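You operate a simulated robot arm through the tools that you are given. There is no shell and no other tool. Be economical: measure what you need, move in short steps, check, and stop when the job is done.

You are at the controls of a simulated two-armed robot. One attempt, no reset.

TASK
Cure the lot A tray for 5 seconds in the curing box.
Fine: one run; leave the knob where you set it and the tray inside with the lid down.
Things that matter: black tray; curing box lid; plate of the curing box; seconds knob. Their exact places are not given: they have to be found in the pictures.

Only the result counts: the job must be done as asked and must still hold three seconds after the hand-in. Knocking over, shifting, dropping, spilling or breaking anything else fails it. Lids that push on must go on centred and level and be pressed home; caps that screw on are set level and turned clockwise until they are tight.

THE ROBOT
Two 7-joint arms with two-finger parallel grippers on one trunk, on a base that drives. Base frame: it is fixed to the floor where the robot stands at the start and does not move with it; the origin is under the middle of the robot, x ahead of it, y to its left, z up. Readings come in cm, degrees, newtons and seconds.
The left shoulder is at the start at [5, 18.7, 114.6], the right one opposite. With the tool pointing down near the work surface each hand reaches from about 10 to 66 cm from the robot's upright axis, wherever it stands, measured 20 degrees to its own side. Places, roughly: curing box lid [60, 0, 90]; plate of the curing box [60, 0, 80]; seconds knob [40, 10, 80]. Payload 3.43 kg a hand.
The tool frame of a hand sits at the grasp point between the pads (the TCP): z along the fingers, y along the line on which they close. The tips reach 3 cm beyond it. The gripper opens to 9.4 cm. The fingers are 2.8 cm wide and 1 cm thick; the gripper's body (5 by 9.6 cm) begins 5.5 cm behind the TCP.
Orientation is told as [roll, pitch, yaw] about the base's x, y, z axes, in that order, counted from this pose: with the fingers straight down and closing along the base's y, the tool's x points along the base's -x, its y along +y and its z along -z.

THE INTERFACE
- The arms move only by the tool step_arm. It takes "left_rows", "right_rows" or both (then of equal length, played together; a hand with none holds still); each is one flat list of numbers, 7 for each row, row after row: the closure, from 0 (fully open) to 1 (shut), then the shift along the base's x, y, z in units of 25 mm (1.0 is 25 mm), then the turn, a rotation vector about the base's x, y, z in units of 8 degrees (1.0 is 8 degrees). In form: [jaw, dx, dy, dz, ax, ay, az, jaw, dx, dy, dz, ax, ay, az, ...]. A call has 1 to 10 rows; each row shifts and turns the commanded pose from where the row before left it. A call with a number of a shift or a turn outside -1 to 1 is refused whole. Rows are played at 5 a second. More than 5 cm and 8.6 degrees between two rows, or a gripper value outside its range, and nothing of the call is played. A pose out of reach is approached as far as the arm can. The call stops where the force on the tool passes 50 N (or 10 N more than at its start, if that is more) or the arm is blocked; 0.2 s more then pass. Each finger travels about 15.3 cm/s and halts on what it meets, pressing with about 33 N; the grip force reading is that of the motor and also rises with nothing between the fingers. The clock runs only during rows and for 0.2 s after the last one: add rows that do not move to give the fingers time. It gives the time, the measured TCP pose, the force on the tool (base axes), the opening and the grip force at its end, in the units of the frame above (readings bear some noise), with the torque about the TCP (base axes, N m) and any sound that the robot's microphone picked up, and new pictures: "show" is both (left out), scene, wrist or none (wrist: the cameras of the hands that moved).
- Cameras (640 x 400 px; columns grow to the right, rows downward): "scene" is now at [15.25, -0.49, 134.32]; the picture's right is [-0.05, -1.00, 0.00], its down [-0.21, 0.01, -0.98] and it looks along [0.98, -0.05, -0.21] (base axes); focal length 214 px, centre (320, 200). "left" rides on the left gripper at [7.6, -1.4, -10.2] in its tool frame; the picture's right is [0.18, 0.98, 0.00], its down [-0.75, 0.14, -0.64] and it looks along [-0.63, 0.12, 0.77] (tool axes); focal length 243 px, centre (320, 200). "right" rides on the right gripper at [7.6, 1.4, -10.2] in its tool frame; the picture's right is [-0.18, 0.98, 0.00], its down [-0.75, -0.14, -0.64] and it looks along [-0.63, -0.12, 0.77] (tool axes); focal length 243 px, centre (320, 200).
- slide_trunk(by): slides the trunk up (or, below 0, down) by that many cm; the arms and the scene camera ride with it, the base frame stays. It gives what a move gives, with no picture.
- roll_base(legs): drives the robot by 1 to 6 legs, each [ahead, left, turn to the left] in cm, cm and degrees, along the robot's own axes; the way and the turn of a leg run together, so that a leg with both is an arc; at most 150 cm and 180 degrees a leg. The arms and the cameras ride along, it lands a little off, and it stops where it bumps. It gives what a move gives, and a new picture of the scene camera.
- pan_tilt(pan, tilt): turns the head with the scene camera to pan (to the left, within 80 degrees either way) and tilt (down, from -29 to 69), counted from straight ahead of the robot. It gives what a move gives, and a new picture of the scene camera.
- measure_at(camera, pixels): for up to 12 pixels [column, row] of the newest picture of that camera ("zoom" is the newest enlarged one), the place [x, y, z] in the base frame of the surface seen there, good to about 0.2 cm. The clock stands still meanwhile.
- inspect(camera, box): a new picture of the part [left, top, right, bottom] of that camera's present view, enlarged. The clock stands still meanwhile.
- job_done(): hands the job in; it is judged then, once.

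Go step by step. Measure first, check grasps and placings, and put right what went wrong. The budget is 80 turns and 260 pictures, counting those below and the enlarged ones. Unless the task says otherwise, let go and move clear before handing in, and close with one line.

The tools are called after "Request:" as name(argument=value, ...) on one line, values as JSON. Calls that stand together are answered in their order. step_arm: Moves the arms, as the interface text tells. Its arguments: {"type":"object","properties":{"left_rows":{"type":"array","items":{"type":"number"}},"right_rows":{"type":"array","items":{"type":"number"}},"show":{"type":"string","enum":["both","scene","wrist","none"]}},"required":[]} The other tools are called the same way: slide_trunk (by) slides the trunk up or down; roll_base (legs) drives the base; pan_tilt (pan, tilt) turns the head that bears the scene camera; measure_at (camera, pixels) gives the place of the surface under pixels of a picture; inspect (camera, box) takes an enlarged picture of a part of a camera's view; job_done () hands the job in.

At the start:

```text
clock: 0.0
left_eef_pos: [37.51, 15.05, 134.01]
left_orientation: [-0.1, 0.0, 0.2]
left_wrist_force: [0.5, -0.7, 0.3]
left_ft_torque: [-0.02, -0.02, 0.0]
left_finger_gap: 9.4
left_grasp_force: 0.1
right_eef_pos: [30.74, -15.06, 137.67]
right_orientation: [0.0, 0.0, 0.0]
right_wrist_force: [-0.1, -0.6, -0.2]
right_ft_torque: [0.0, -0.01, 0.02]
right_finger_gap: 9.4
right_grasp_force: 0.1
trunk travel left (down, up): [-36.2, 7.0]
robot x, y, heading: [0.0, -0.04, 0.1]
head pan, tilt: [-3.0, 11.9]
```

scene: 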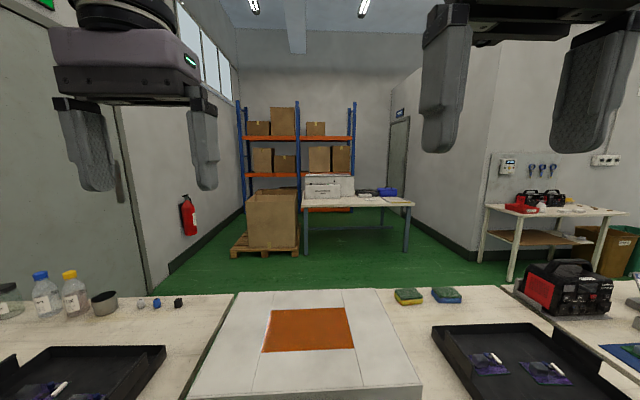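
right: 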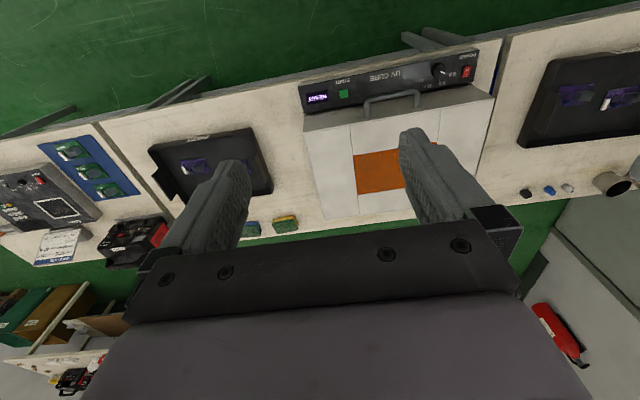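
left: 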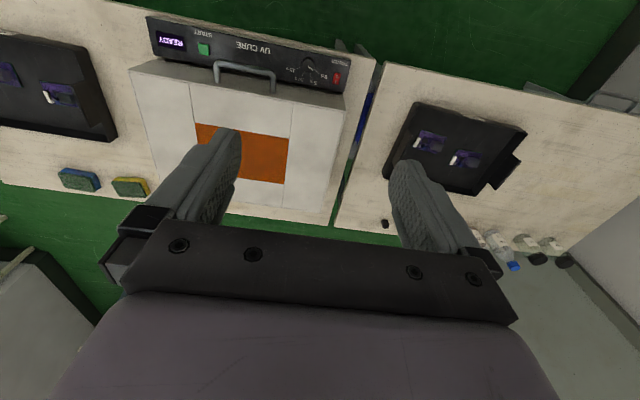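

The box with an orange lid window is ahead, and there is a black tray on each side, so I need to find which one is lot A. I'll tilt the head down to look.

Request:
pan_tilt(pan=0, tilt=50)

Request:
inspect(camera="right", box=[140, 40, 500, 240])

Request:
inspect(camera="left", box=[130, 0, 540, 220])

```text
clock: 1.0
left_eef_pos: [37.55, 15.01, 133.91]
left_orientation: [-0.1, 0.0, 0.1]
left_wrist_force: [0.2, 0.8, -0.1]
left_ft_torque: [0.0, -0.05, 0.01]
left_finger_gap: 9.43
left_grasp_force: 0.0
right_eef_pos: [30.61, -15.06, 137.65]
right_orientation: [0.0, 0.0, 0.0]
right_wrist_force: [0.4, 0.1, 0.6]
right_ft_torque: [0.01, 0.05, 0.01]
right_finger_gap: 9.4
right_grasp_force: 0.0
trunk travel left (down, up): [-36.2, 7.0]
robot x, y, heading: [0.03, 0.03, 0.2]
head pan, tilt: [0.0, 50.0]
```

scene: 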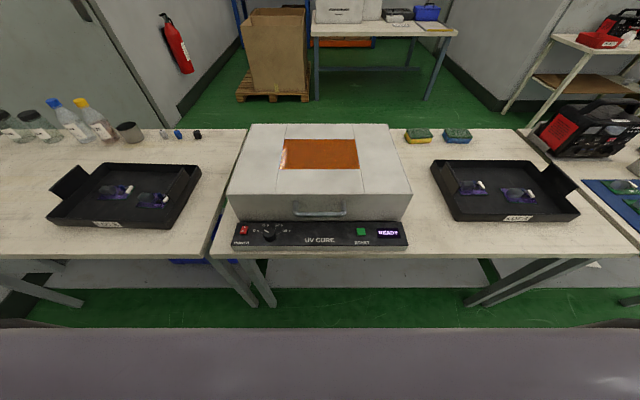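

```text
1.78 times, centred on (320, 140) of right
```

zoom: 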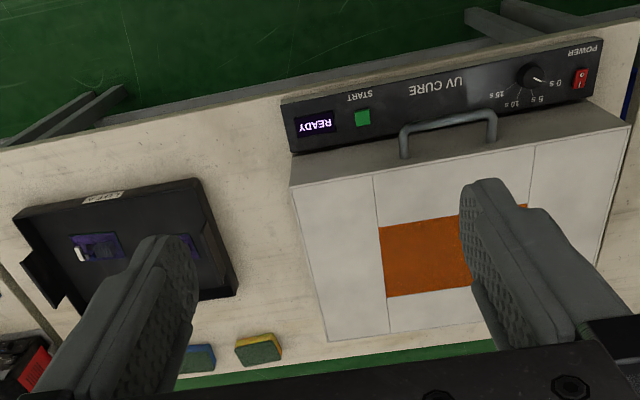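

```text
1.56 times, centred on (335, 110) of left
```

zoom: 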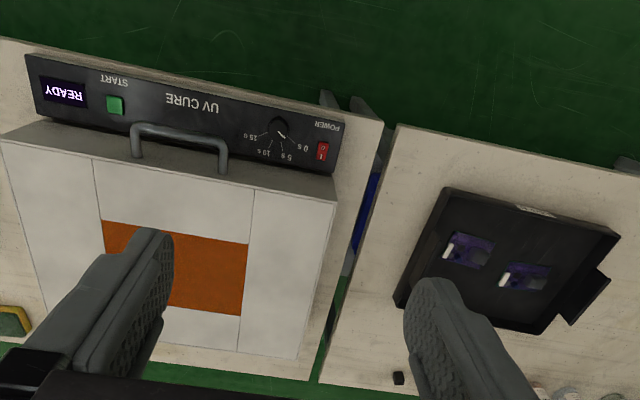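

The trays are labelled at scene (105,224) and (518,217). I'll zoom on both labels and on the knob.

Request:
inspect(camera="scene", box=[40, 150, 210, 256])

Request:
measure_at(camera="scene", pixels=[[248, 137], [388, 125], [407, 190], [230, 192], [233, 222], [407, 222], [320, 212], [296, 211], [345, 211], [269, 236], [361, 231], [320, 150]])

Request:
inspect(camera="scene", box=[425, 145, 595, 251])

Request:
inspect(camera="scene", box=[225, 205, 325, 267])

```text
3.76 times, centred on (125, 203) of scene
```

zoom: 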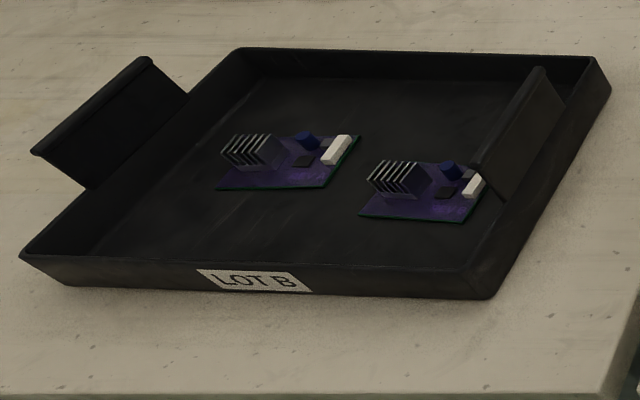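

```text
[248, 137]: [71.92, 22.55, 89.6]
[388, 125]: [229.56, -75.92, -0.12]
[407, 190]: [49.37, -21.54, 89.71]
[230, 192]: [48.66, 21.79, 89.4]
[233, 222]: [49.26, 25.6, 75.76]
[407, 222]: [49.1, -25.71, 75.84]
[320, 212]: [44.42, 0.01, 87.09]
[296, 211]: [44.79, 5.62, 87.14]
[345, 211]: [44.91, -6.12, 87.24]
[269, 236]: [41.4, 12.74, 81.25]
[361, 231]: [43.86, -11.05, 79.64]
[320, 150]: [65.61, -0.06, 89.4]
```

```text
3.76 times, centred on (510, 198) of scene
```

zoom: 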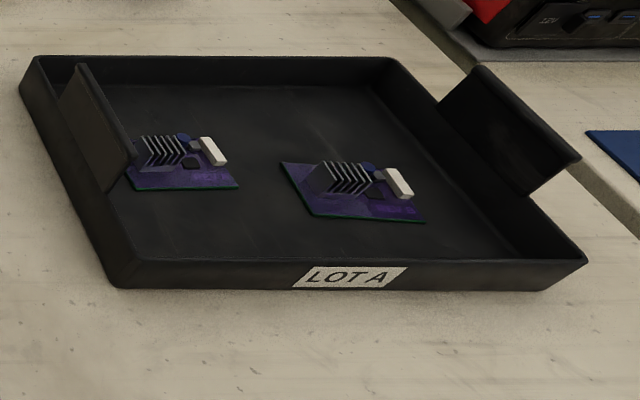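

```text
6.40 times, centred on (275, 236) of scene
```

zoom: 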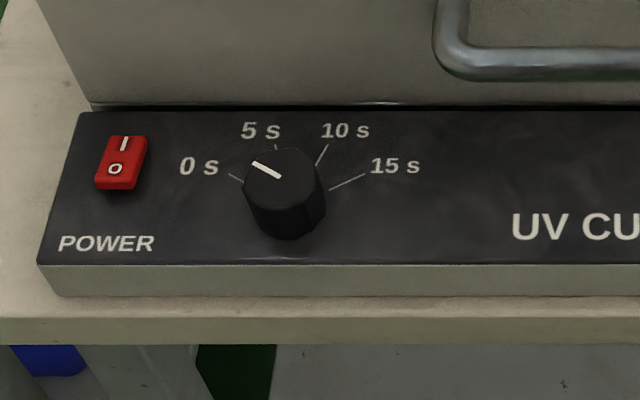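

The lot A tray is the robot's right one. The display already reads READY, and the knob points at 0 s. Next I'll measure the tray and the knob, and look for the lid seam.

Request:
measure_at(camera="scene", pixels=[[431, 163], [528, 161], [578, 213], [455, 220], [446, 162], [459, 188], [551, 163], [578, 193], [565, 195], [470, 187], [515, 193], [505, 170]])

Request:
inspect(camera="scene", box=[220, 115, 420, 255])

Request:
inspect(camera="right", box=[290, 40, 510, 180])

```text
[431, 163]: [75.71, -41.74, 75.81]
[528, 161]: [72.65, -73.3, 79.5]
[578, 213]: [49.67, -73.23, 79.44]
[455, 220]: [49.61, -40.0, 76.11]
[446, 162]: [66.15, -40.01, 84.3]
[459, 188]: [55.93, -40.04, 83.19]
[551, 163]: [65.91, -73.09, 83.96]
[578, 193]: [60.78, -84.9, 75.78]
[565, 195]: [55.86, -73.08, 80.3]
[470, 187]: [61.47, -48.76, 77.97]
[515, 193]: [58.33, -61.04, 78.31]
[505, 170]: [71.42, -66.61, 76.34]
```

```text
2.86 times, centred on (320, 185) of scene
```

zoom: 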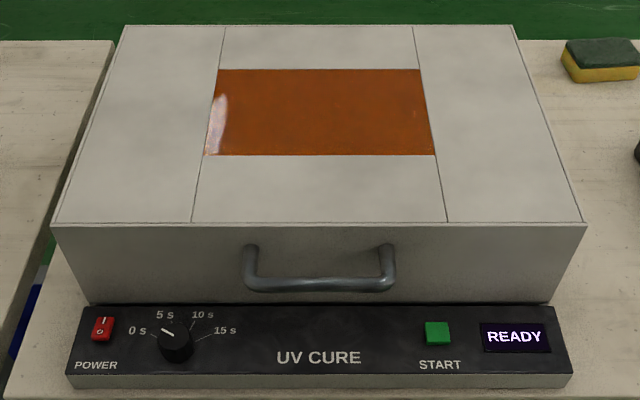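

```text
2.86 times, centred on (400, 110) of right
```

zoom: 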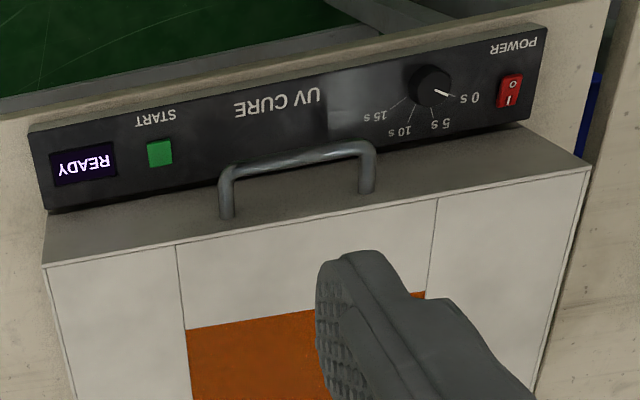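

Tray A's tabs are at y≈-40.0 and y≈-73.1, x 56–66, with tops at z≈84. Next I'll measure the panel slope, the knob and the dial marks.

Request:
inspect(camera="scene", box=[245, 215, 295, 246])

```text
12.80 times, centred on (270, 230) of scene
```

zoom: 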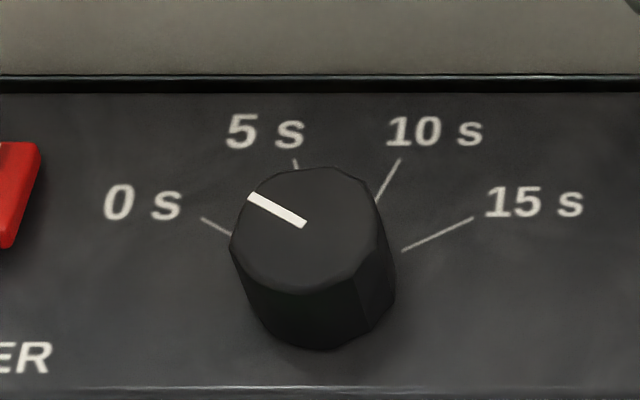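

Request:
measure_at(camera="zoom", pixels=[[203, 219], [228, 233], [295, 161], [399, 160], [378, 199], [472, 218], [405, 249], [250, 196], [304, 225], [300, 285], [320, 365], [320, 110]])

Request:
measure_at(camera="scene", pixels=[[361, 231], [361, 229], [361, 237], [361, 224], [361, 243], [320, 224], [320, 245], [320, 206], [320, 216], [300, 207], [320, 258], [320, 128]])

```text
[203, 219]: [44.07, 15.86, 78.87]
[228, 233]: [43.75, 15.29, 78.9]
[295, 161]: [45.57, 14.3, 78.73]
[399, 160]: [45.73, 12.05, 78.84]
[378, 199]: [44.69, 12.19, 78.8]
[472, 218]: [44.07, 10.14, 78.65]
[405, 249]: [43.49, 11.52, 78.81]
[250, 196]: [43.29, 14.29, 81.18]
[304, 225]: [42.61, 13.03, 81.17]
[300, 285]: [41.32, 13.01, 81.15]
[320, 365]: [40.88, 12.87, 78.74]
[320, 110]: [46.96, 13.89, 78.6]
```

```text
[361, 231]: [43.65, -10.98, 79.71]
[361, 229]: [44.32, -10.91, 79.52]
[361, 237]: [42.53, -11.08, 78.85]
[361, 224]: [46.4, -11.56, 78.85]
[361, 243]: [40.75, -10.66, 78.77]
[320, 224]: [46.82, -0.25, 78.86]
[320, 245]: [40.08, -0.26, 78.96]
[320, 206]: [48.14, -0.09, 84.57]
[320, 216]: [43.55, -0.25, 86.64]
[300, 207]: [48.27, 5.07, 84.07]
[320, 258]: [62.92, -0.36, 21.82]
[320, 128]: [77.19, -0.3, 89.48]
```

The panel is level at z≈78.8. The knob is centred near (42.65, 13.0) with its top at 81.2, and the pointer is at about 60° on the 0 s mark. Going to 5 s takes about 40° clockwise. I'll bring the left hand above it, yawed +20°.

Request:
step_arm(left_rows=[0.4, 0.5, -0.2, -1, 0, 0, 0.5, 0.4, 0.5, -0.2, -1, 0, 0, 0.5, 0.4, 0.5, -0.2, -1, 0, 0, 0.5, 0.4, 0.5, -0.2, -1, 0, 0, 0.5, 0.4, 0.05, 0, -1, 0, 0, 0.5, 0.4, 0, 0, -1, 0, 0, 0, 0.4, 0, 0, -1, 0, 0, 0, 0.4, 0, 0, -1, 0, 0, 0, 0.4, 0, 0, -1, 0, 0, 0, 0.4, 0, 0, -1, 0, 0, 0], show="none")

Request:
step_arm(left_rows=[0.4, 0, 0, -1, 0, 0, 0, 0.4, 0, 0, -1, 0, 0, 0, 0.4, 0, 0, -1, 0, 0, 0, 0.4, 0, 0, -1, 0, 0, 0, 0.4, 0, 0, -1, 0, 0, 0, 0.4, 0, 0, -1, 0, 0, 0, 0.4, 0, 0, -1, 0, 0, 0, 0.4, 0, 0, 0, 0, 0, 0])

```text
clock: 3.2
left_eef_pos: [42.58, 13.11, 108.94]
left_orientation: [-0.1, -0.1, 20.2]
left_wrist_force: [-0.1, -0.4, 0.4]
left_ft_torque: [-0.02, 0.02, 0.0]
left_finger_gap: 5.63
left_grasp_force: 0.0
right_eef_pos: [30.66, -14.92, 137.56]
right_orientation: [0.0, 0.0, 0.0]
right_wrist_force: [-0.1, 0.7, -0.1]
right_ft_torque: [-0.01, -0.01, 0.01]
right_finger_gap: 9.39
right_grasp_force: 0.0
trunk travel left (down, up): [-36.2, 7.0]
robot x, y, heading: [-0.14, -0.16, -0.1]
head pan, tilt: [0.0, 50.0]
```

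```text
clock: 5.0
left_eef_pos: [42.51, 12.95, 91.42]
left_orientation: [-0.1, -0.1, 20.0]
left_wrist_force: [-0.1, 0.2, -0.3]
left_ft_torque: [0.01, -0.03, 0.03]
left_finger_gap: 5.64
left_grasp_force: 0.0
right_eef_pos: [30.6, -15.04, 137.53]
right_orientation: [-0.1, -0.1, 0.0]
right_wrist_force: [-0.1, 0.0, 0.5]
right_ft_torque: [-0.03, -0.01, 0.01]
right_finger_gap: 9.4
right_grasp_force: 0.0
trunk travel left (down, up): [-36.2, 7.0]
robot x, y, heading: [-0.29, -0.21, -0.2]
head pan, tilt: [0.0, 50.0]
```

scene: 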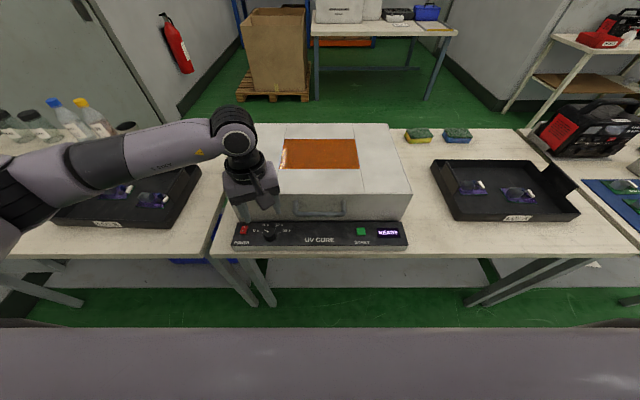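
left: 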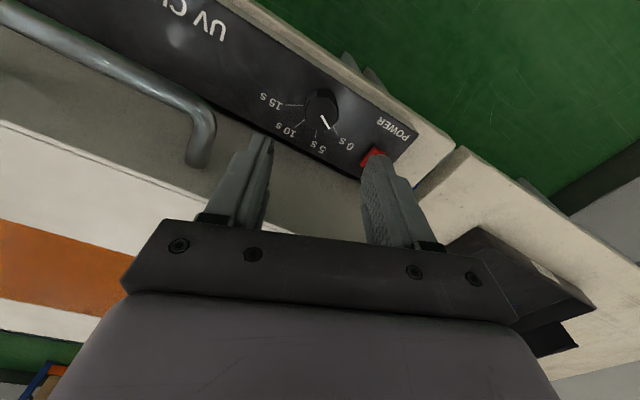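

The hand is above the knob, which shows at left-camera pixel (322,102). I'll measure it from this view.

Request:
inspect(camera="left", box=[240, 50, 420, 170])

Request:
measure_at(camera="left", pixels=[[322, 116], [328, 128], [308, 118], [335, 118], [321, 91], [374, 157], [300, 104], [285, 104], [326, 122]])

```text
3.33 times, centred on (330, 110) of left
```

zoom: 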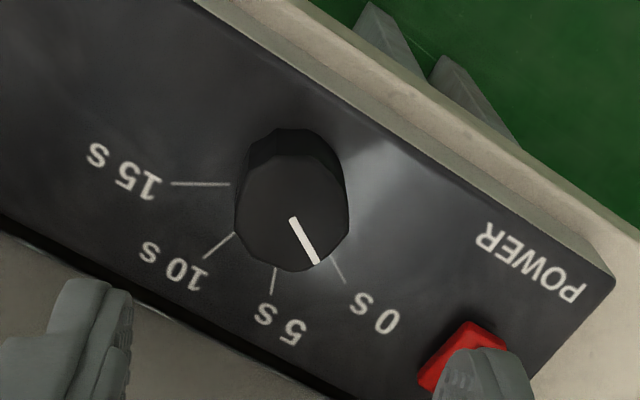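

```text
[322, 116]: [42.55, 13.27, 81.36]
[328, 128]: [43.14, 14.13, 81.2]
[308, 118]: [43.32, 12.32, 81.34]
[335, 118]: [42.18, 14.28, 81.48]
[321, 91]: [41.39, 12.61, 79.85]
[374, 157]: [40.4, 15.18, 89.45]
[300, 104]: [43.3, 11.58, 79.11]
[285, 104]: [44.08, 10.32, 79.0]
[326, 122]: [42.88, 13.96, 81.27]
```

The knob top is centred at about (42.6, 13.1). I'll narrow the jaws to clear the power switch and go down to z≈82.2.

Request:
step_arm(left_rows=[0.5, 0.03, 0.05, -1, 0, 0, 0, 0.5, 0, 0, -1, 0, 0, 0, 0.5, 0, 0, -1, 0, 0, 0, 0.5, 0, 0, -0.65, 0, 0, 0, 0.5, 0, 0, 0, 0, 0, 0])

```text
clock: 6.2
left_eef_pos: [42.72, 13.12, 82.38]
left_orientation: [0.0, 0.0, 20.1]
left_wrist_force: [-0.8, 0.4, 0.1]
left_ft_torque: [-0.02, -0.02, -0.01]
left_finger_gap: 4.68
left_grasp_force: 0.0
right_eef_pos: [30.72, -15.13, 137.51]
right_orientation: [0.1, 0.0, 0.0]
right_wrist_force: [-0.4, 0.2, 0.5]
right_ft_torque: [0.03, 0.0, 0.02]
right_finger_gap: 9.38
right_grasp_force: 0.2
trunk travel left (down, up): [-36.2, 7.0]
robot x, y, heading: [-0.19, -0.18, 0.0]
head pan, tilt: [0.0, 50.0]
```

scene: 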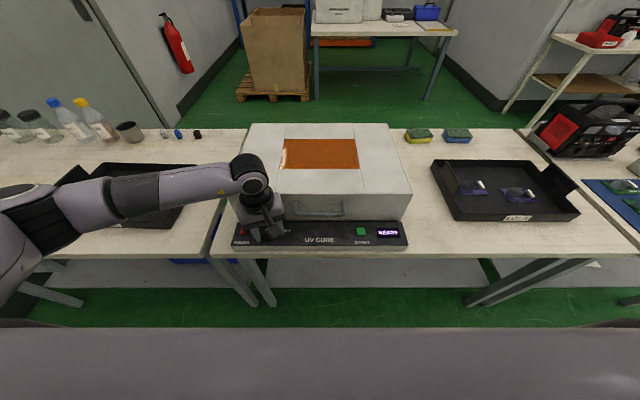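
left: 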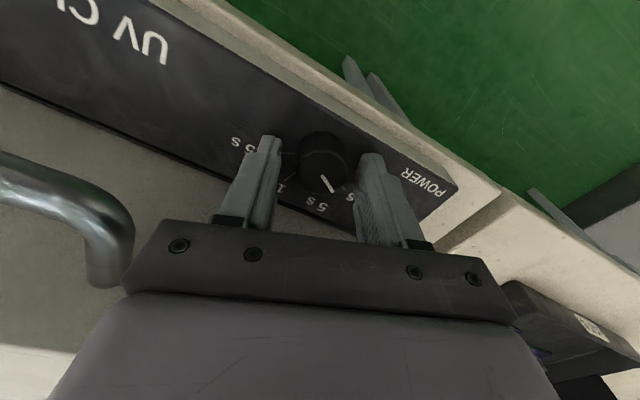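

The fingers sit on both sides of the knob. I'll close, turn 40° clockwise, and check while still holding.

Request:
step_arm(left_rows=[1, 0, 0, -0.05, 0, 0, 0, 1, 0, 0, 0, 0, 0, 0, 1, 0, 0, 0, 0, 0, -0.8, 1, 0, 0, 0, 0, 0, -0.8, 1, 0, 0, 0, 0, 0, -0.8, 1, 0, 0, 0, 0, 0, -0.8, 1, 0, 0, 0, 0, 0, -0.9, 1, 0, 0, 0, 0, 0, -0.9, 1, 0, 0, 0, 0, 0, 0], show="wrist")

Request:
inspect(camera="left", box=[230, 100, 430, 230])

```text
clock: 8.2
left_eef_pos: [42.72, 12.99, 82.28]
left_orientation: [-0.1, -0.1, -20.1]
left_wrist_force: [0.1, 0.2, 10.7]
left_ft_torque: [0.11, 0.26, -0.01]
left_finger_gap: 2.94
left_grasp_force: 44.8
right_eef_pos: [30.54, -15.03, 137.63]
right_orientation: [0.1, 0.0, 0.0]
right_wrist_force: [0.2, 0.4, 0.2]
right_ft_torque: [0.02, 0.03, 0.03]
right_finger_gap: 9.39
right_grasp_force: 0.1
trunk travel left (down, up): [-36.2, 7.0]
robot x, y, heading: [0.04, 0.49, -0.1]
head pan, tilt: [0.0, 50.0]
```

left: 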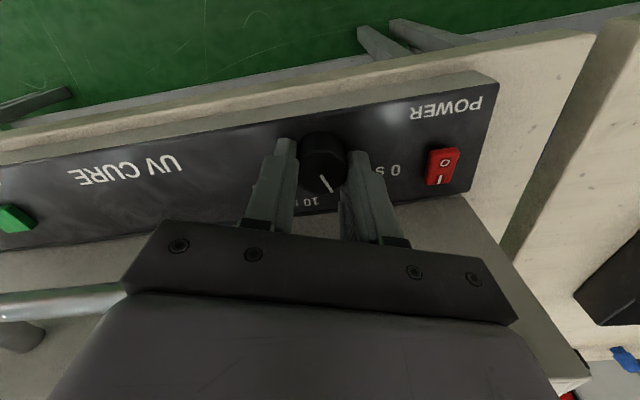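

```text
3.08 times, centred on (330, 165) of left
```

zoom: 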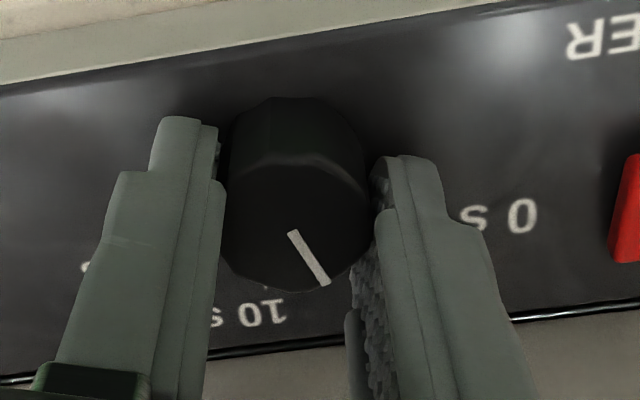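

The pointer turned with the hand. I'll release, rise and check it against the marks.

Request:
step_arm(left_rows=[0.5, 0, 0, 0, 0, 0, 0, 0.5, 0, 0, 0.5, 0, 0, 0, 0.5, 0, 0, 1, 0, 0, 0, 0.5, 0, 0, 1, 0, 0, 0, 0.5, 0, 0, 1, 0, 0, 0, 0.5, 0, 0, 0, 0, 0, 0], show="wrist")

Request:
inspect(camera="left", box=[230, 50, 430, 180])

```text
clock: 9.6
left_eef_pos: [42.7, 13.11, 90.95]
left_orientation: [0.0, 0.0, -20.0]
left_wrist_force: [-0.5, 0.3, -0.9]
left_ft_torque: [-0.04, -0.02, -0.02]
left_finger_gap: 4.71
left_grasp_force: 0.1
right_eef_pos: [30.6, -15.07, 137.59]
right_orientation: [0.0, 0.0, -0.1]
right_wrist_force: [-0.1, -0.3, 0.0]
right_ft_torque: [0.0, 0.0, 0.0]
right_finger_gap: 9.4
right_grasp_force: 0.0
trunk travel left (down, up): [-36.2, 7.0]
robot x, y, heading: [-0.29, -0.21, -0.0]
head pan, tilt: [0.0, 50.0]
```

left: 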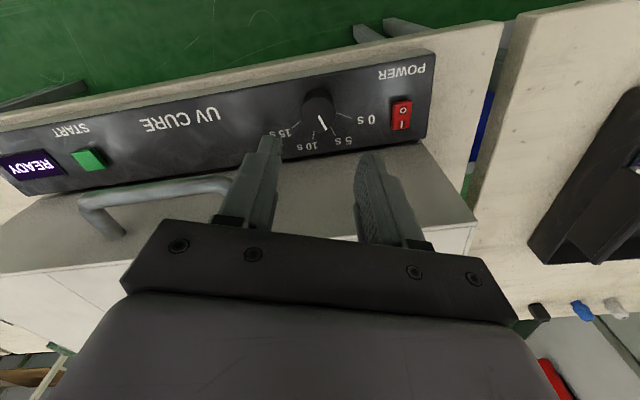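

```text
3.08 times, centred on (330, 115) of left
```

zoom: 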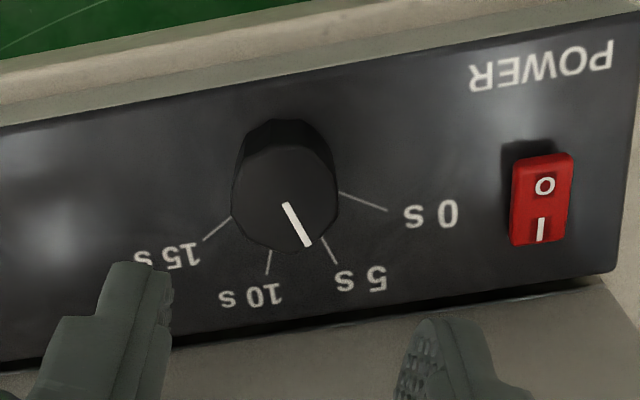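

The pointer lines up with the 5 s mark, so the knob is set. Next is the lid: I'll measure the handle bar and the back edge.

Request:
measure_at(camera="left", pixels=[[160, 186], [160, 190], [160, 194], [130, 192], [200, 183], [100, 210], [90, 205], [212, 190], [300, 180]])

Request:
measure_at(camera="scene", pixels=[[330, 126], [330, 125], [330, 124], [386, 126], [250, 127], [400, 160]])

Request:
inspect(camera="left", box=[0, 130, 260, 290])

```text
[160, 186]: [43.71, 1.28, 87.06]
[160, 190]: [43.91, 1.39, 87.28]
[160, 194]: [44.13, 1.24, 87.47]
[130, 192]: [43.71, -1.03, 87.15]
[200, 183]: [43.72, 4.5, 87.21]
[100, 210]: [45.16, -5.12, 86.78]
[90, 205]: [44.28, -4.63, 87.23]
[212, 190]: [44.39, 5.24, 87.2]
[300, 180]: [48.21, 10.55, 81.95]
```

```text
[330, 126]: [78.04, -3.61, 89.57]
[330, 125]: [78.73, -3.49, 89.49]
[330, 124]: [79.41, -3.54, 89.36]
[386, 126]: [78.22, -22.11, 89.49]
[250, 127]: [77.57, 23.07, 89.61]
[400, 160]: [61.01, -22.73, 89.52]
```

```text
2.46 times, centred on (130, 210) of left
```

zoom: 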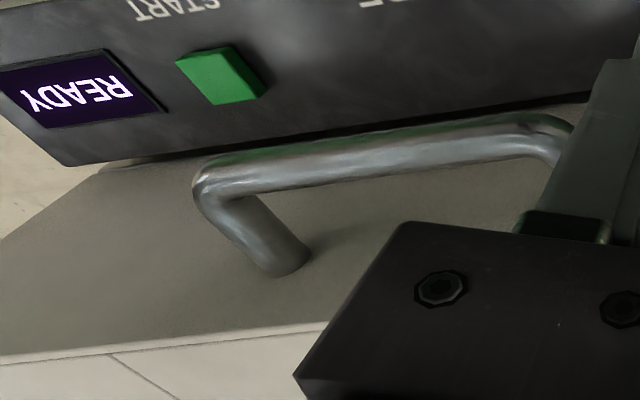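

The bar's centre is about (44.3, 0.2, 86.8), and it is roughly 3.5 cm clear of the lid front. I'll bring the left hand in front of it, pointing forward and 40° down, so the fingers can cage the bar.

Request:
step_arm(left_rows=[0.66, 0, 0, 1, 0, 0, -0.972, 0.66, 0, 0, 1, 0, 0, -0.972, 0.66, -0.217, -0.737, 1, 0, 0, -0.972, 0.66, -0.217, -0.737, 1, 0, 0, -0.972, 0.66, -0.217, -0.737, 0, 0, 0, -0.972, 0.66, -0.217, -0.737, 0, 0, 0, -0.972, 0.66, -0.217, -0.737, 0, 0, 0, -0.972, 0.66, -0.217, -0.737, 0, 0, 0, -0.972, 0.66, -0.217, -0.737, 0, 0, 0, -0.972], show="none")

Request:
step_arm(left_rows=[0.66, 0, 0, -0.2, 0, -0.893, 0, 0.66, 0, 0, -0.2, 0, -0.893, 0, 0.66, 0, 0, -0.2, 0, -0.893, 0, 0.66, 0, 0, -0.3, 0, -0.893, 0, 0.66, 0, 0, -0.5, 0, -0.893, 0, 0.66, 0, 0, -0.5, 0, -0.893, 0, 0.66, 0, 0, -0.5, 0, -0.893, 0, 0.66, 0, 0, 0, 0, 0, 0])

```text
clock: 11.6
left_eef_pos: [36.45, 3.36, 101.14]
left_orientation: [-0.1, -0.2, -81.8]
left_wrist_force: [-0.2, -0.7, 0.1]
left_ft_torque: [0.03, 0.0, -0.03]
left_finger_gap: 3.2
left_grasp_force: 0.1
left hand out of reach, approached as far as the arm can: row 8, 9
right_eef_pos: [30.62, -15.14, 137.59]
right_orientation: [0.1, 0.0, 0.0]
right_wrist_force: [-0.5, -0.3, 1.2]
right_ft_torque: [0.01, -0.03, 0.01]
right_finger_gap: 9.4
right_grasp_force: 0.1
trunk travel left (down, up): [-36.2, 7.0]
robot x, y, heading: [0.41, 0.18, -0.3]
head pan, tilt: [0.0, 50.0]
```

```text
clock: 13.4
left_eef_pos: [36.54, 3.41, 95.02]
left_orientation: [49.8, -6.0, -85.0]
left_wrist_force: [-0.2, -0.3, 0.4]
left_ft_torque: [0.01, 0.04, -0.02]
left_finger_gap: 3.21
left_grasp_force: 0.0
right_eef_pos: [30.66, -14.98, 137.67]
right_orientation: [-0.1, 0.0, 0.0]
right_wrist_force: [-0.3, -0.4, 0.7]
right_ft_torque: [0.04, -0.02, 0.01]
right_finger_gap: 9.38
right_grasp_force: 0.0
trunk travel left (down, up): [-36.2, 7.0]
robot x, y, heading: [-0.28, -0.01, 0.2]
head pan, tilt: [0.0, 50.0]
```

scene: 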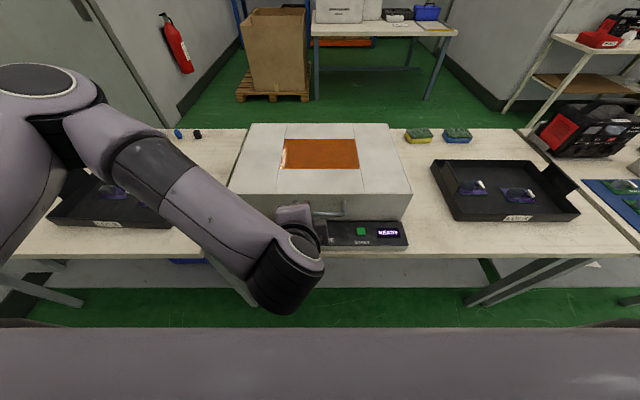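
left: 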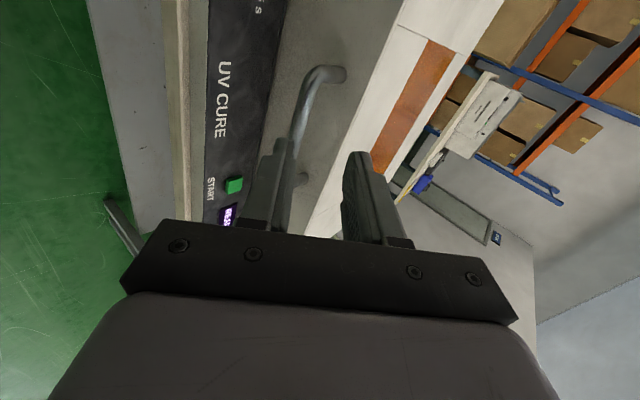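

The hand is nearly posed, rolled about 8° off around its own axis. It will grip at y≈2.5, still on the bar. I'll fix the roll, move to the standoff, and look again.

Request:
step_arm(left_rows=[0.66, 0.48, -0.1, -0.74, 0.37, 0, -0.31, 0.66, 0.48, -0.2, -0.74, 0.37, 0, -0.31, 0.66, 0, 0, 0, 0, 0, 0])

Request:
inspect(camera="left", box=[180, 30, 440, 260])

```text
clock: 14.2
left_eef_pos: [38.88, 2.67, 91.32]
left_orientation: [49.9, -0.1, -90.0]
left_wrist_force: [-0.4, -0.5, -0.6]
left_ft_torque: [-0.02, 0.02, 0.02]
left_finger_gap: 3.2
left_grasp_force: 0.0
right_eef_pos: [30.75, -14.97, 137.56]
right_orientation: [0.0, 0.0, 0.1]
right_wrist_force: [-0.8, -0.9, 0.3]
right_ft_torque: [0.02, -0.02, 0.01]
right_finger_gap: 9.43
right_grasp_force: 0.1
trunk travel left (down, up): [-36.2, 7.0]
robot x, y, heading: [0.35, 0.15, -0.2]
head pan, tilt: [0.0, 50.0]
```

scene: 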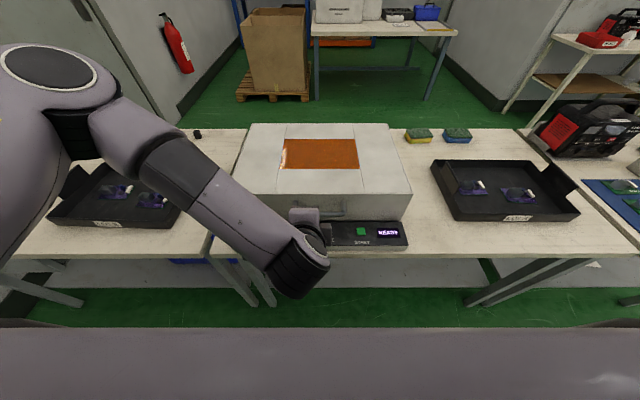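
left: 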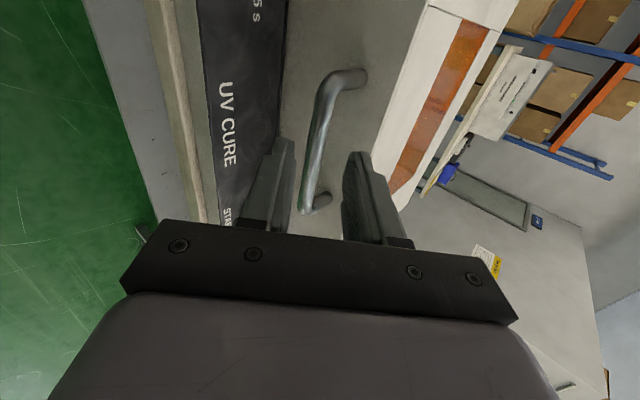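

```text
1.74 times, centred on (310, 145) of left
```

zoom: 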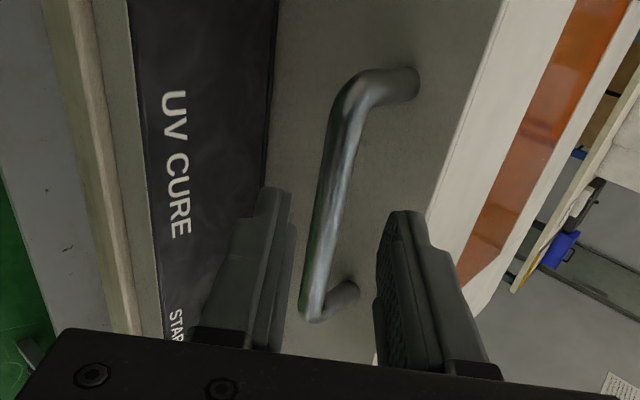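

The bar sits between the fingers. I'll advance 6 cm, close lightly, then start raising.

Request:
step_arm(left_rows=[0.66, 0.613, 0, -0.514, 0, 0, 0, 0.66, 0.613, 0, -0.514, 0, 0, 0, 0.66, 0.613, 0, -0.514, 0, 0, 0, 0.78, 0, 0, 0, 0, 0, 0, 0.78, 0, 0, 0, 0, 0, 0], show="wrist")

```text
clock: 15.4
left_eef_pos: [43.49, 2.64, 87.46]
left_orientation: [49.8, -0.2, -90.0]
left_wrist_force: [0.3, -0.4, -1.5]
left_ft_torque: [-0.01, -0.02, -0.01]
left_finger_gap: 2.08
left_grasp_force: 0.0
right_eef_pos: [30.66, -15.0, 137.43]
right_orientation: [0.0, 0.0, 0.0]
right_wrist_force: [-0.5, 0.0, -0.1]
right_ft_torque: [0.0, 0.0, -0.03]
right_finger_gap: 9.41
right_grasp_force: 0.0
trunk travel left (down, up): [-36.2, 7.0]
robot x, y, heading: [0.31, 0.05, 0.0]
head pan, tilt: [0.0, 50.0]
```

left: 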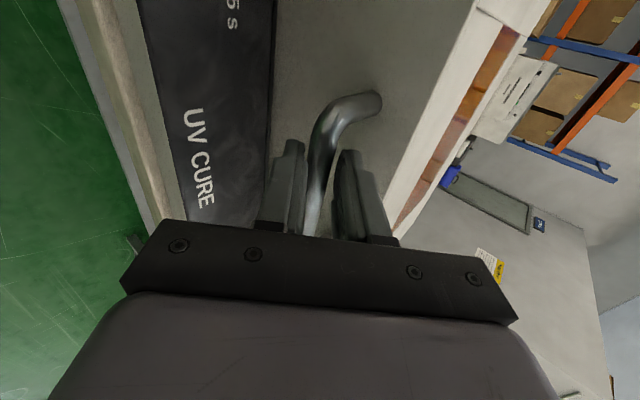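

The bar is caged. I'll raise 4 cm and watch the force.

Request:
step_arm(left_rows=[0.78, 0, 0, 0.4, 0, 0, 0, 0.78, 0, 0, 0.4, 0, 0, 0, 0.78, 0, 0, 0.4, 0, 0, 0, 0.78, 0.05, 0, 0.4, 0, 0, 0, 0.78, 0, 0, 0, 0, 0, 0])

```text
clock: 16.6
left_eef_pos: [43.61, 2.55, 91.49]
left_orientation: [49.9, 0.0, -90.0]
left_wrist_force: [-0.2, -0.4, -1.4]
left_ft_torque: [-0.01, 0.04, 0.01]
left_finger_gap: 2.16
left_grasp_force: 0.5
right_eef_pos: [30.61, -15.04, 137.59]
right_orientation: [0.1, 0.0, -0.1]
right_wrist_force: [-0.2, 0.1, 0.7]
right_ft_torque: [0.0, -0.01, 0.01]
right_finger_gap: 9.4
right_grasp_force: 0.1
trunk travel left (down, up): [-36.2, 7.0]
robot x, y, heading: [0.12, 0.11, -0.2]
head pan, tilt: [0.0, 50.0]
```

scene: 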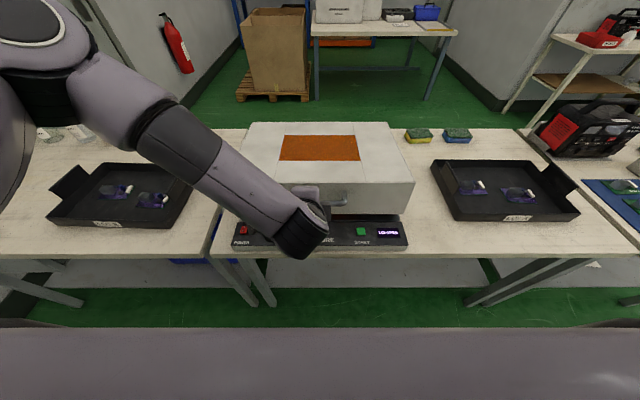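
left: 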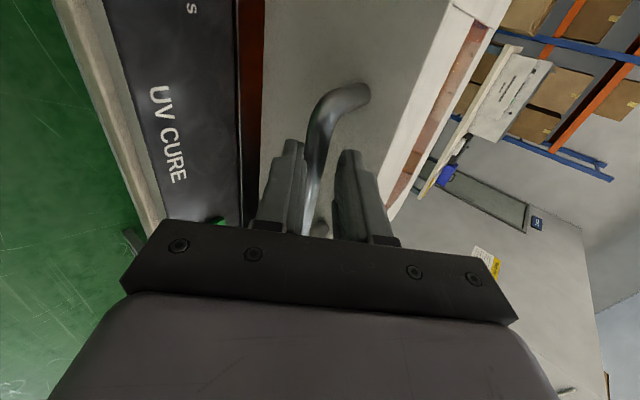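

The lid is lifting with almost no force. I'll measure its tilt to find the hinge.

Request:
measure_at(camera="scene", pixels=[[400, 182], [395, 160], [388, 135], [384, 125], [265, 130], [380, 183], [400, 200], [400, 207], [370, 212]])

Request:
inspect(camera="scene", box=[310, 110, 440, 230])

```text
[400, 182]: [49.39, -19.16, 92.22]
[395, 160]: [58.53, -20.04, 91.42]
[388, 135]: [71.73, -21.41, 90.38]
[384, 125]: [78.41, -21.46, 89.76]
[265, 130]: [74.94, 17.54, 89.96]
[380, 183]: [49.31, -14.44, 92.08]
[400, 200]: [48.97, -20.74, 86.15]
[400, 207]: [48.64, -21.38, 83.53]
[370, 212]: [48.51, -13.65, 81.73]
```

```text
3.33 times, centred on (375, 170) of scene
```

zoom: 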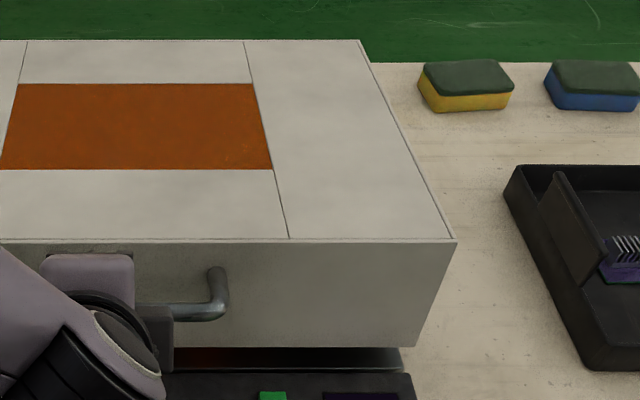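

The hinge is near (79.5, ~81), at the back. I'll follow that arc in steps up to about 35° with the hand orientation fixed.

Request:
step_arm(left_rows=[0.78, 0.23, 0, 0.71, 0, 0, 0, 0.78, 0.23, 0, 0.71, 0, 0, 0, 0.78, 0.3, 0, 0.682, 0, 0, 0, 0.78, 0.3, 0, 0.682, 0, 0, 0, 0.78, 0.372, 0, 0.65, 0, 0, 0, 0.78, 0.372, 0, 0.65, 0, 0, 0, 0.78, 0, 0, 0, 0, 0, 0])

```text
clock: 18.2
left_eef_pos: [48.19, 2.62, 101.8]
left_orientation: [49.9, -0.1, -90.1]
left_wrist_force: [-0.1, 0.0, 0.3]
left_ft_torque: [0.01, 0.02, 0.0]
left_finger_gap: 2.05
left_grasp_force: 0.1
right_eef_pos: [30.63, -14.99, 137.48]
right_orientation: [0.0, -0.1, 0.0]
right_wrist_force: [-0.4, 0.7, 0.5]
right_ft_torque: [0.03, -0.01, -0.05]
right_finger_gap: 9.39
right_grasp_force: 0.1
trunk travel left (down, up): [-36.2, 7.0]
robot x, y, heading: [-0.08, -0.29, -0.2]
head pan, tilt: [0.0, 50.0]
```

scene: 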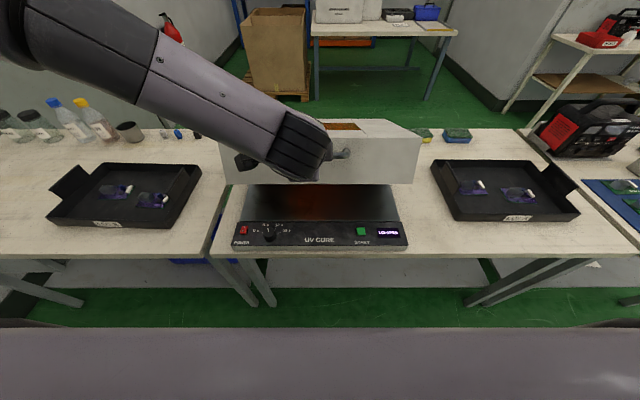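
left: 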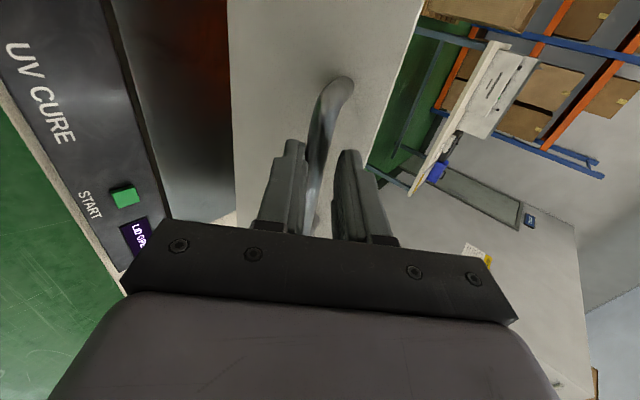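

The lid is at about 23° and swinging freely, and the display reads LID OPEN. I'll continue the arc.

Request:
step_arm(left_rows=[0.78, 0.438, 0, 0.604, 0, 0, 0, 0.78, 0.438, 0, 0.604, 0, 0, 0, 0.78, 0.498, 0, 0.556, 0, 0, 0, 0.78, 0.498, 0, 0.556, 0, 0, 0, 0.78, 0.554, 0, 0.502, 0, 0, 0, 0.78, 0.554, 0, 0.502, 0, 0, 0, 0.78, 0, 0, 0, 0, 0, 0])

```text
clock: 19.8
left_eef_pos: [55.68, 2.51, 110.29]
left_orientation: [50.2, -0.2, -90.0]
left_wrist_force: [-2.9, -1.6, 8.1]
left_ft_torque: [0.11, -0.16, -0.11]
left_finger_gap: 2.29
left_grasp_force: 1.9
right_eef_pos: [30.58, -15.08, 137.62]
right_orientation: [-0.1, -0.2, 0.0]
right_wrist_force: [-0.2, 0.0, -0.1]
right_ft_torque: [0.01, 0.0, 0.05]
right_finger_gap: 9.42
right_grasp_force: 0.1
trunk travel left (down, up): [-36.2, 7.0]
robot x, y, heading: [-0.04, 0.01, -0.0]
head pan, tilt: [0.0, 50.0]
```

scene: 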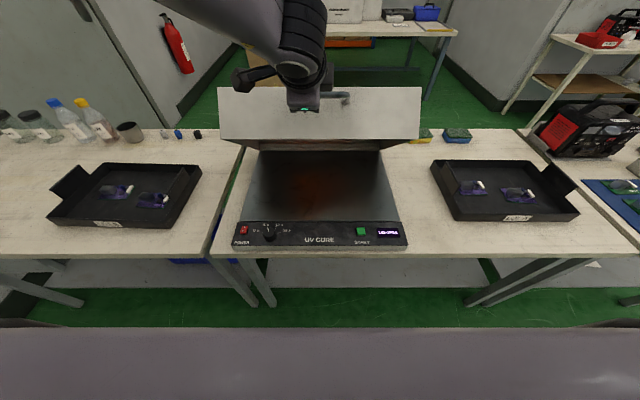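
left: 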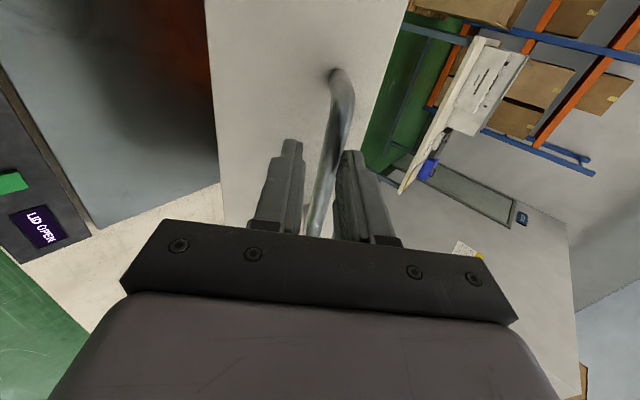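

The bar now presses the upper finger with about 8 N. I'll measure the lid's real pose.

Request:
measure_at(camera="scene", pixels=[[240, 92], [240, 115], [240, 135], [400, 92], [400, 135], [343, 100], [348, 95], [320, 150], [250, 157], [385, 157], [320, 200], [257, 145]])

Request:
inspect(camera="scene", box=[200, 70, 440, 230])

```text
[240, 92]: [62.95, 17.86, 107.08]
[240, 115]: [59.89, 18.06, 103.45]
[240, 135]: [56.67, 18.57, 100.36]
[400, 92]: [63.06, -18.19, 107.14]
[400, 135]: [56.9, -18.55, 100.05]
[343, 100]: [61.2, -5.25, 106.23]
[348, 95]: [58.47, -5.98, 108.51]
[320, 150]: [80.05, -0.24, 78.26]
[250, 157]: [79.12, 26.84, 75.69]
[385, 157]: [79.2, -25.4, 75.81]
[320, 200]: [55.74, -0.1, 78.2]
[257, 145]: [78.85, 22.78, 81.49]
```

```text
2.50 times, centred on (320, 150) of scene
```

zoom: 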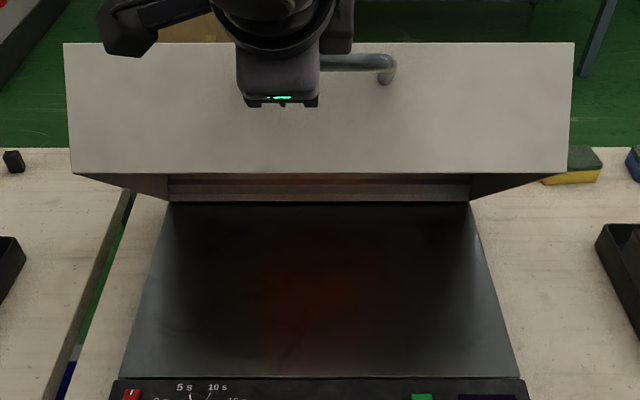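

The lid is at about 42° with the hinge near (79.7, 78.4), so the bar has slid toward the fingertips. I'll open the jaws slightly and move 2.5 cm along the fingers to recapture it.

Request:
step_arm(left_rows=[0.66, 0.2, 0, -0.1, 0, 0, 0, 0.66, 0.35, 0, -0.25, 0, 0, 0, 0.66, 0.35, 0, -0.25, 0, 0, 0, 0.66, 0, 0, 0, 0, 0, 0])

Request:
measure_at(camera="scene", pixels=[[240, 92], [240, 115], [240, 135], [400, 92], [400, 135]])

```text
clock: 20.8
left_eef_pos: [56.13, 2.55, 109.73]
left_orientation: [49.9, 0.0, -89.8]
left_wrist_force: [1.7, 0.3, 0.5]
left_ft_torque: [0.01, -0.01, -0.03]
left_finger_gap: 3.25
left_grasp_force: 0.9
left hand out of reach, approached as far as the arm can: row 2, 3
right_eef_pos: [30.59, -14.94, 137.62]
right_orientation: [0.1, 0.0, -0.1]
right_wrist_force: [-0.1, -0.8, 0.7]
right_ft_torque: [0.03, -0.02, 0.05]
right_finger_gap: 9.39
right_grasp_force: 0.0
trunk travel left (down, up): [-36.2, 7.0]
robot x, y, heading: [0.07, -0.36, 0.2]
head pan, tilt: [0.0, 50.0]
```

scene: 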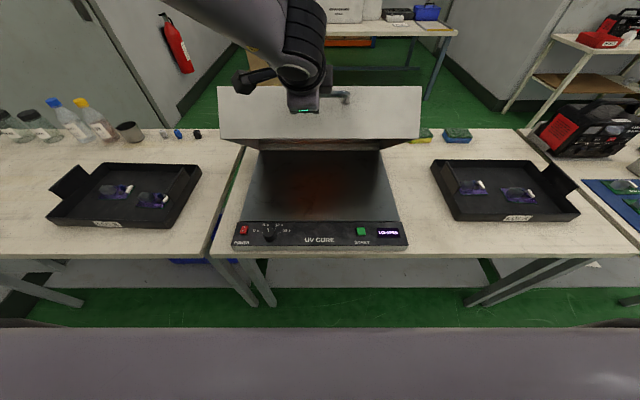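
left: 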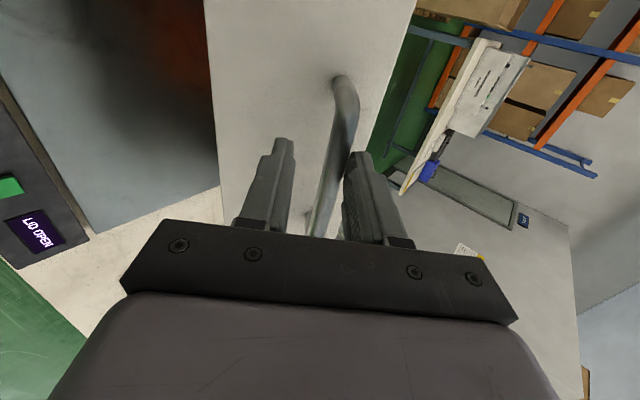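

```text
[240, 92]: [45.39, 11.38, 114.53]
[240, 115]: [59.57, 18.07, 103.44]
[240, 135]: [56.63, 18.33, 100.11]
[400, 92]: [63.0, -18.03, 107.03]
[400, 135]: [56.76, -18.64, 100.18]
```

With the jaws loosened the lid stays at 42°, so it holds itself. My reach is at its limit, so I'll back the hand off along the fingers and look down to see how far the base can drive ahead.

Request:
step_arm(left_rows=[0.5, -0.6, 0, 0.5, 0, 0, 0, 0.5, -0.6, 0, 0.5, 0, 0, 0, 0.5, -0.6, 0, 0.5, 0, 0, 0, 0.5, -0.6, 0, 0.5, 0, 0, 0], show="none")

Request:
pan_tilt(pan=0, tilt=69)

```text
clock: 21.8
left_eef_pos: [52.26, 2.67, 112.96]
left_orientation: [50.1, -0.3, -89.9]
left_wrist_force: [-0.1, -0.5, 0.4]
left_ft_torque: [-0.03, -0.03, 0.04]
left_finger_gap: 4.68
left_grasp_force: 0.0
left hand out of reach, approached as far as the arm can: row 3, 4
right_eef_pos: [30.7, -15.09, 137.57]
right_orientation: [0.0, 0.1, -0.1]
right_wrist_force: [-0.4, 0.3, -0.5]
right_ft_torque: [0.04, -0.01, 0.03]
right_finger_gap: 9.37
right_grasp_force: 0.1
trunk travel left (down, up): [-36.2, 7.0]
robot x, y, heading: [0.11, 0.12, 0.2]
head pan, tilt: [0.0, 50.0]
```

```text
clock: 22.7
left_eef_pos: [52.2, 2.75, 112.95]
left_orientation: [50.1, 0.0, -89.9]
left_wrist_force: [1.1, -0.3, 0.2]
left_ft_torque: [-0.03, 0.05, -0.01]
left_finger_gap: 4.7
left_grasp_force: 0.0
right_eef_pos: [30.65, -14.91, 137.58]
right_orientation: [0.0, -0.1, 0.0]
right_wrist_force: [-0.1, 0.0, 0.1]
right_ft_torque: [0.0, 0.02, -0.01]
right_finger_gap: 9.4
right_grasp_force: 0.0
trunk travel left (down, up): [-36.2, 7.0]
robot x, y, heading: [0.2, -0.37, -0.0]
head pan, tilt: [0.0, 68.8]
```

scene: 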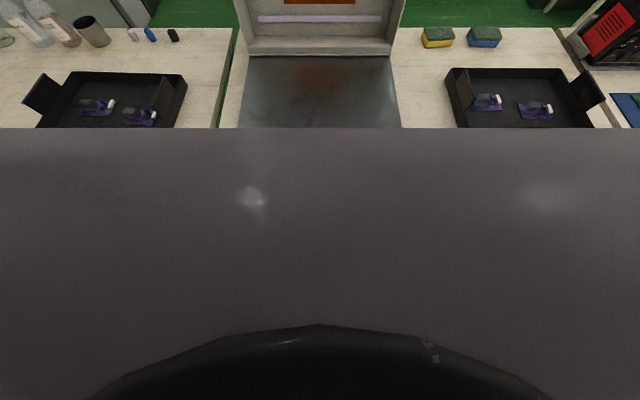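

The lid appears to have swung much further up, since the lamp inside it is now visible. I'll look from a level view.

Request:
pan_tilt(pan=0, tilt=40)

Request:
inspect(camera="scene", box=[200, 20, 440, 260])

```text
clock: 23.6
left_eef_pos: [52.27, 2.6, 113.02]
left_orientation: [50.1, -0.1, -89.9]
left_wrist_force: [0.0, 0.6, 0.0]
left_ft_torque: [-0.02, -0.03, -0.02]
left_finger_gap: 4.71
left_grasp_force: 0.0
right_eef_pos: [30.73, -14.87, 137.66]
right_orientation: [0.0, 0.0, 0.1]
right_wrist_force: [0.0, 0.2, -0.9]
right_ft_torque: [0.02, 0.02, -0.02]
right_finger_gap: 9.42
right_grasp_force: 0.1
trunk travel left (down, up): [-36.2, 7.0]
robot x, y, heading: [-0.11, 0.24, -0.1]
head pan, tilt: [0.0, 40.0]
```

scene: 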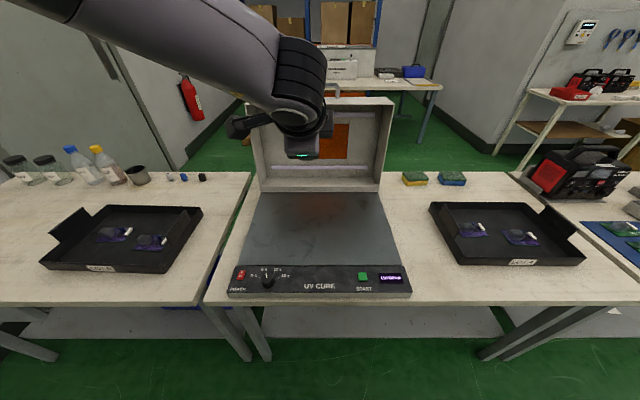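

```text
1.67 times, centred on (320, 140) of scene
```

zoom: 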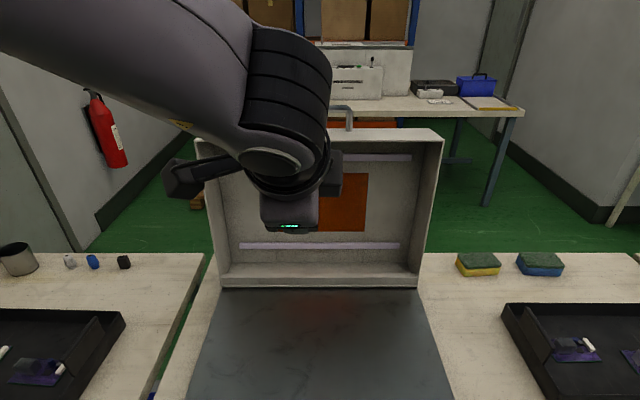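

The lid now stands fully open on its own. I'll measure its edges and the plate.

Request:
measure_at(camera="scene", pixels=[[375, 105], [386, 100], [375, 180], [338, 88], [250, 195], [388, 195], [370, 192], [241, 262], [402, 262], [320, 230], [380, 187], [320, 191]])

```text
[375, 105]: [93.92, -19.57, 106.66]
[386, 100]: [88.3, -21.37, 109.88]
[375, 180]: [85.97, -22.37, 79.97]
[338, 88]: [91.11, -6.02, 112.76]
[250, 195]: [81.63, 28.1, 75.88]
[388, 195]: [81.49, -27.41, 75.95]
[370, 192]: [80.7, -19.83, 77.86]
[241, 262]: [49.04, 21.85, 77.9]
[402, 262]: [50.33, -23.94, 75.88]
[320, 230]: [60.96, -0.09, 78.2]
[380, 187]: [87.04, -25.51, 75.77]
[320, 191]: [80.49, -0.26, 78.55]
```

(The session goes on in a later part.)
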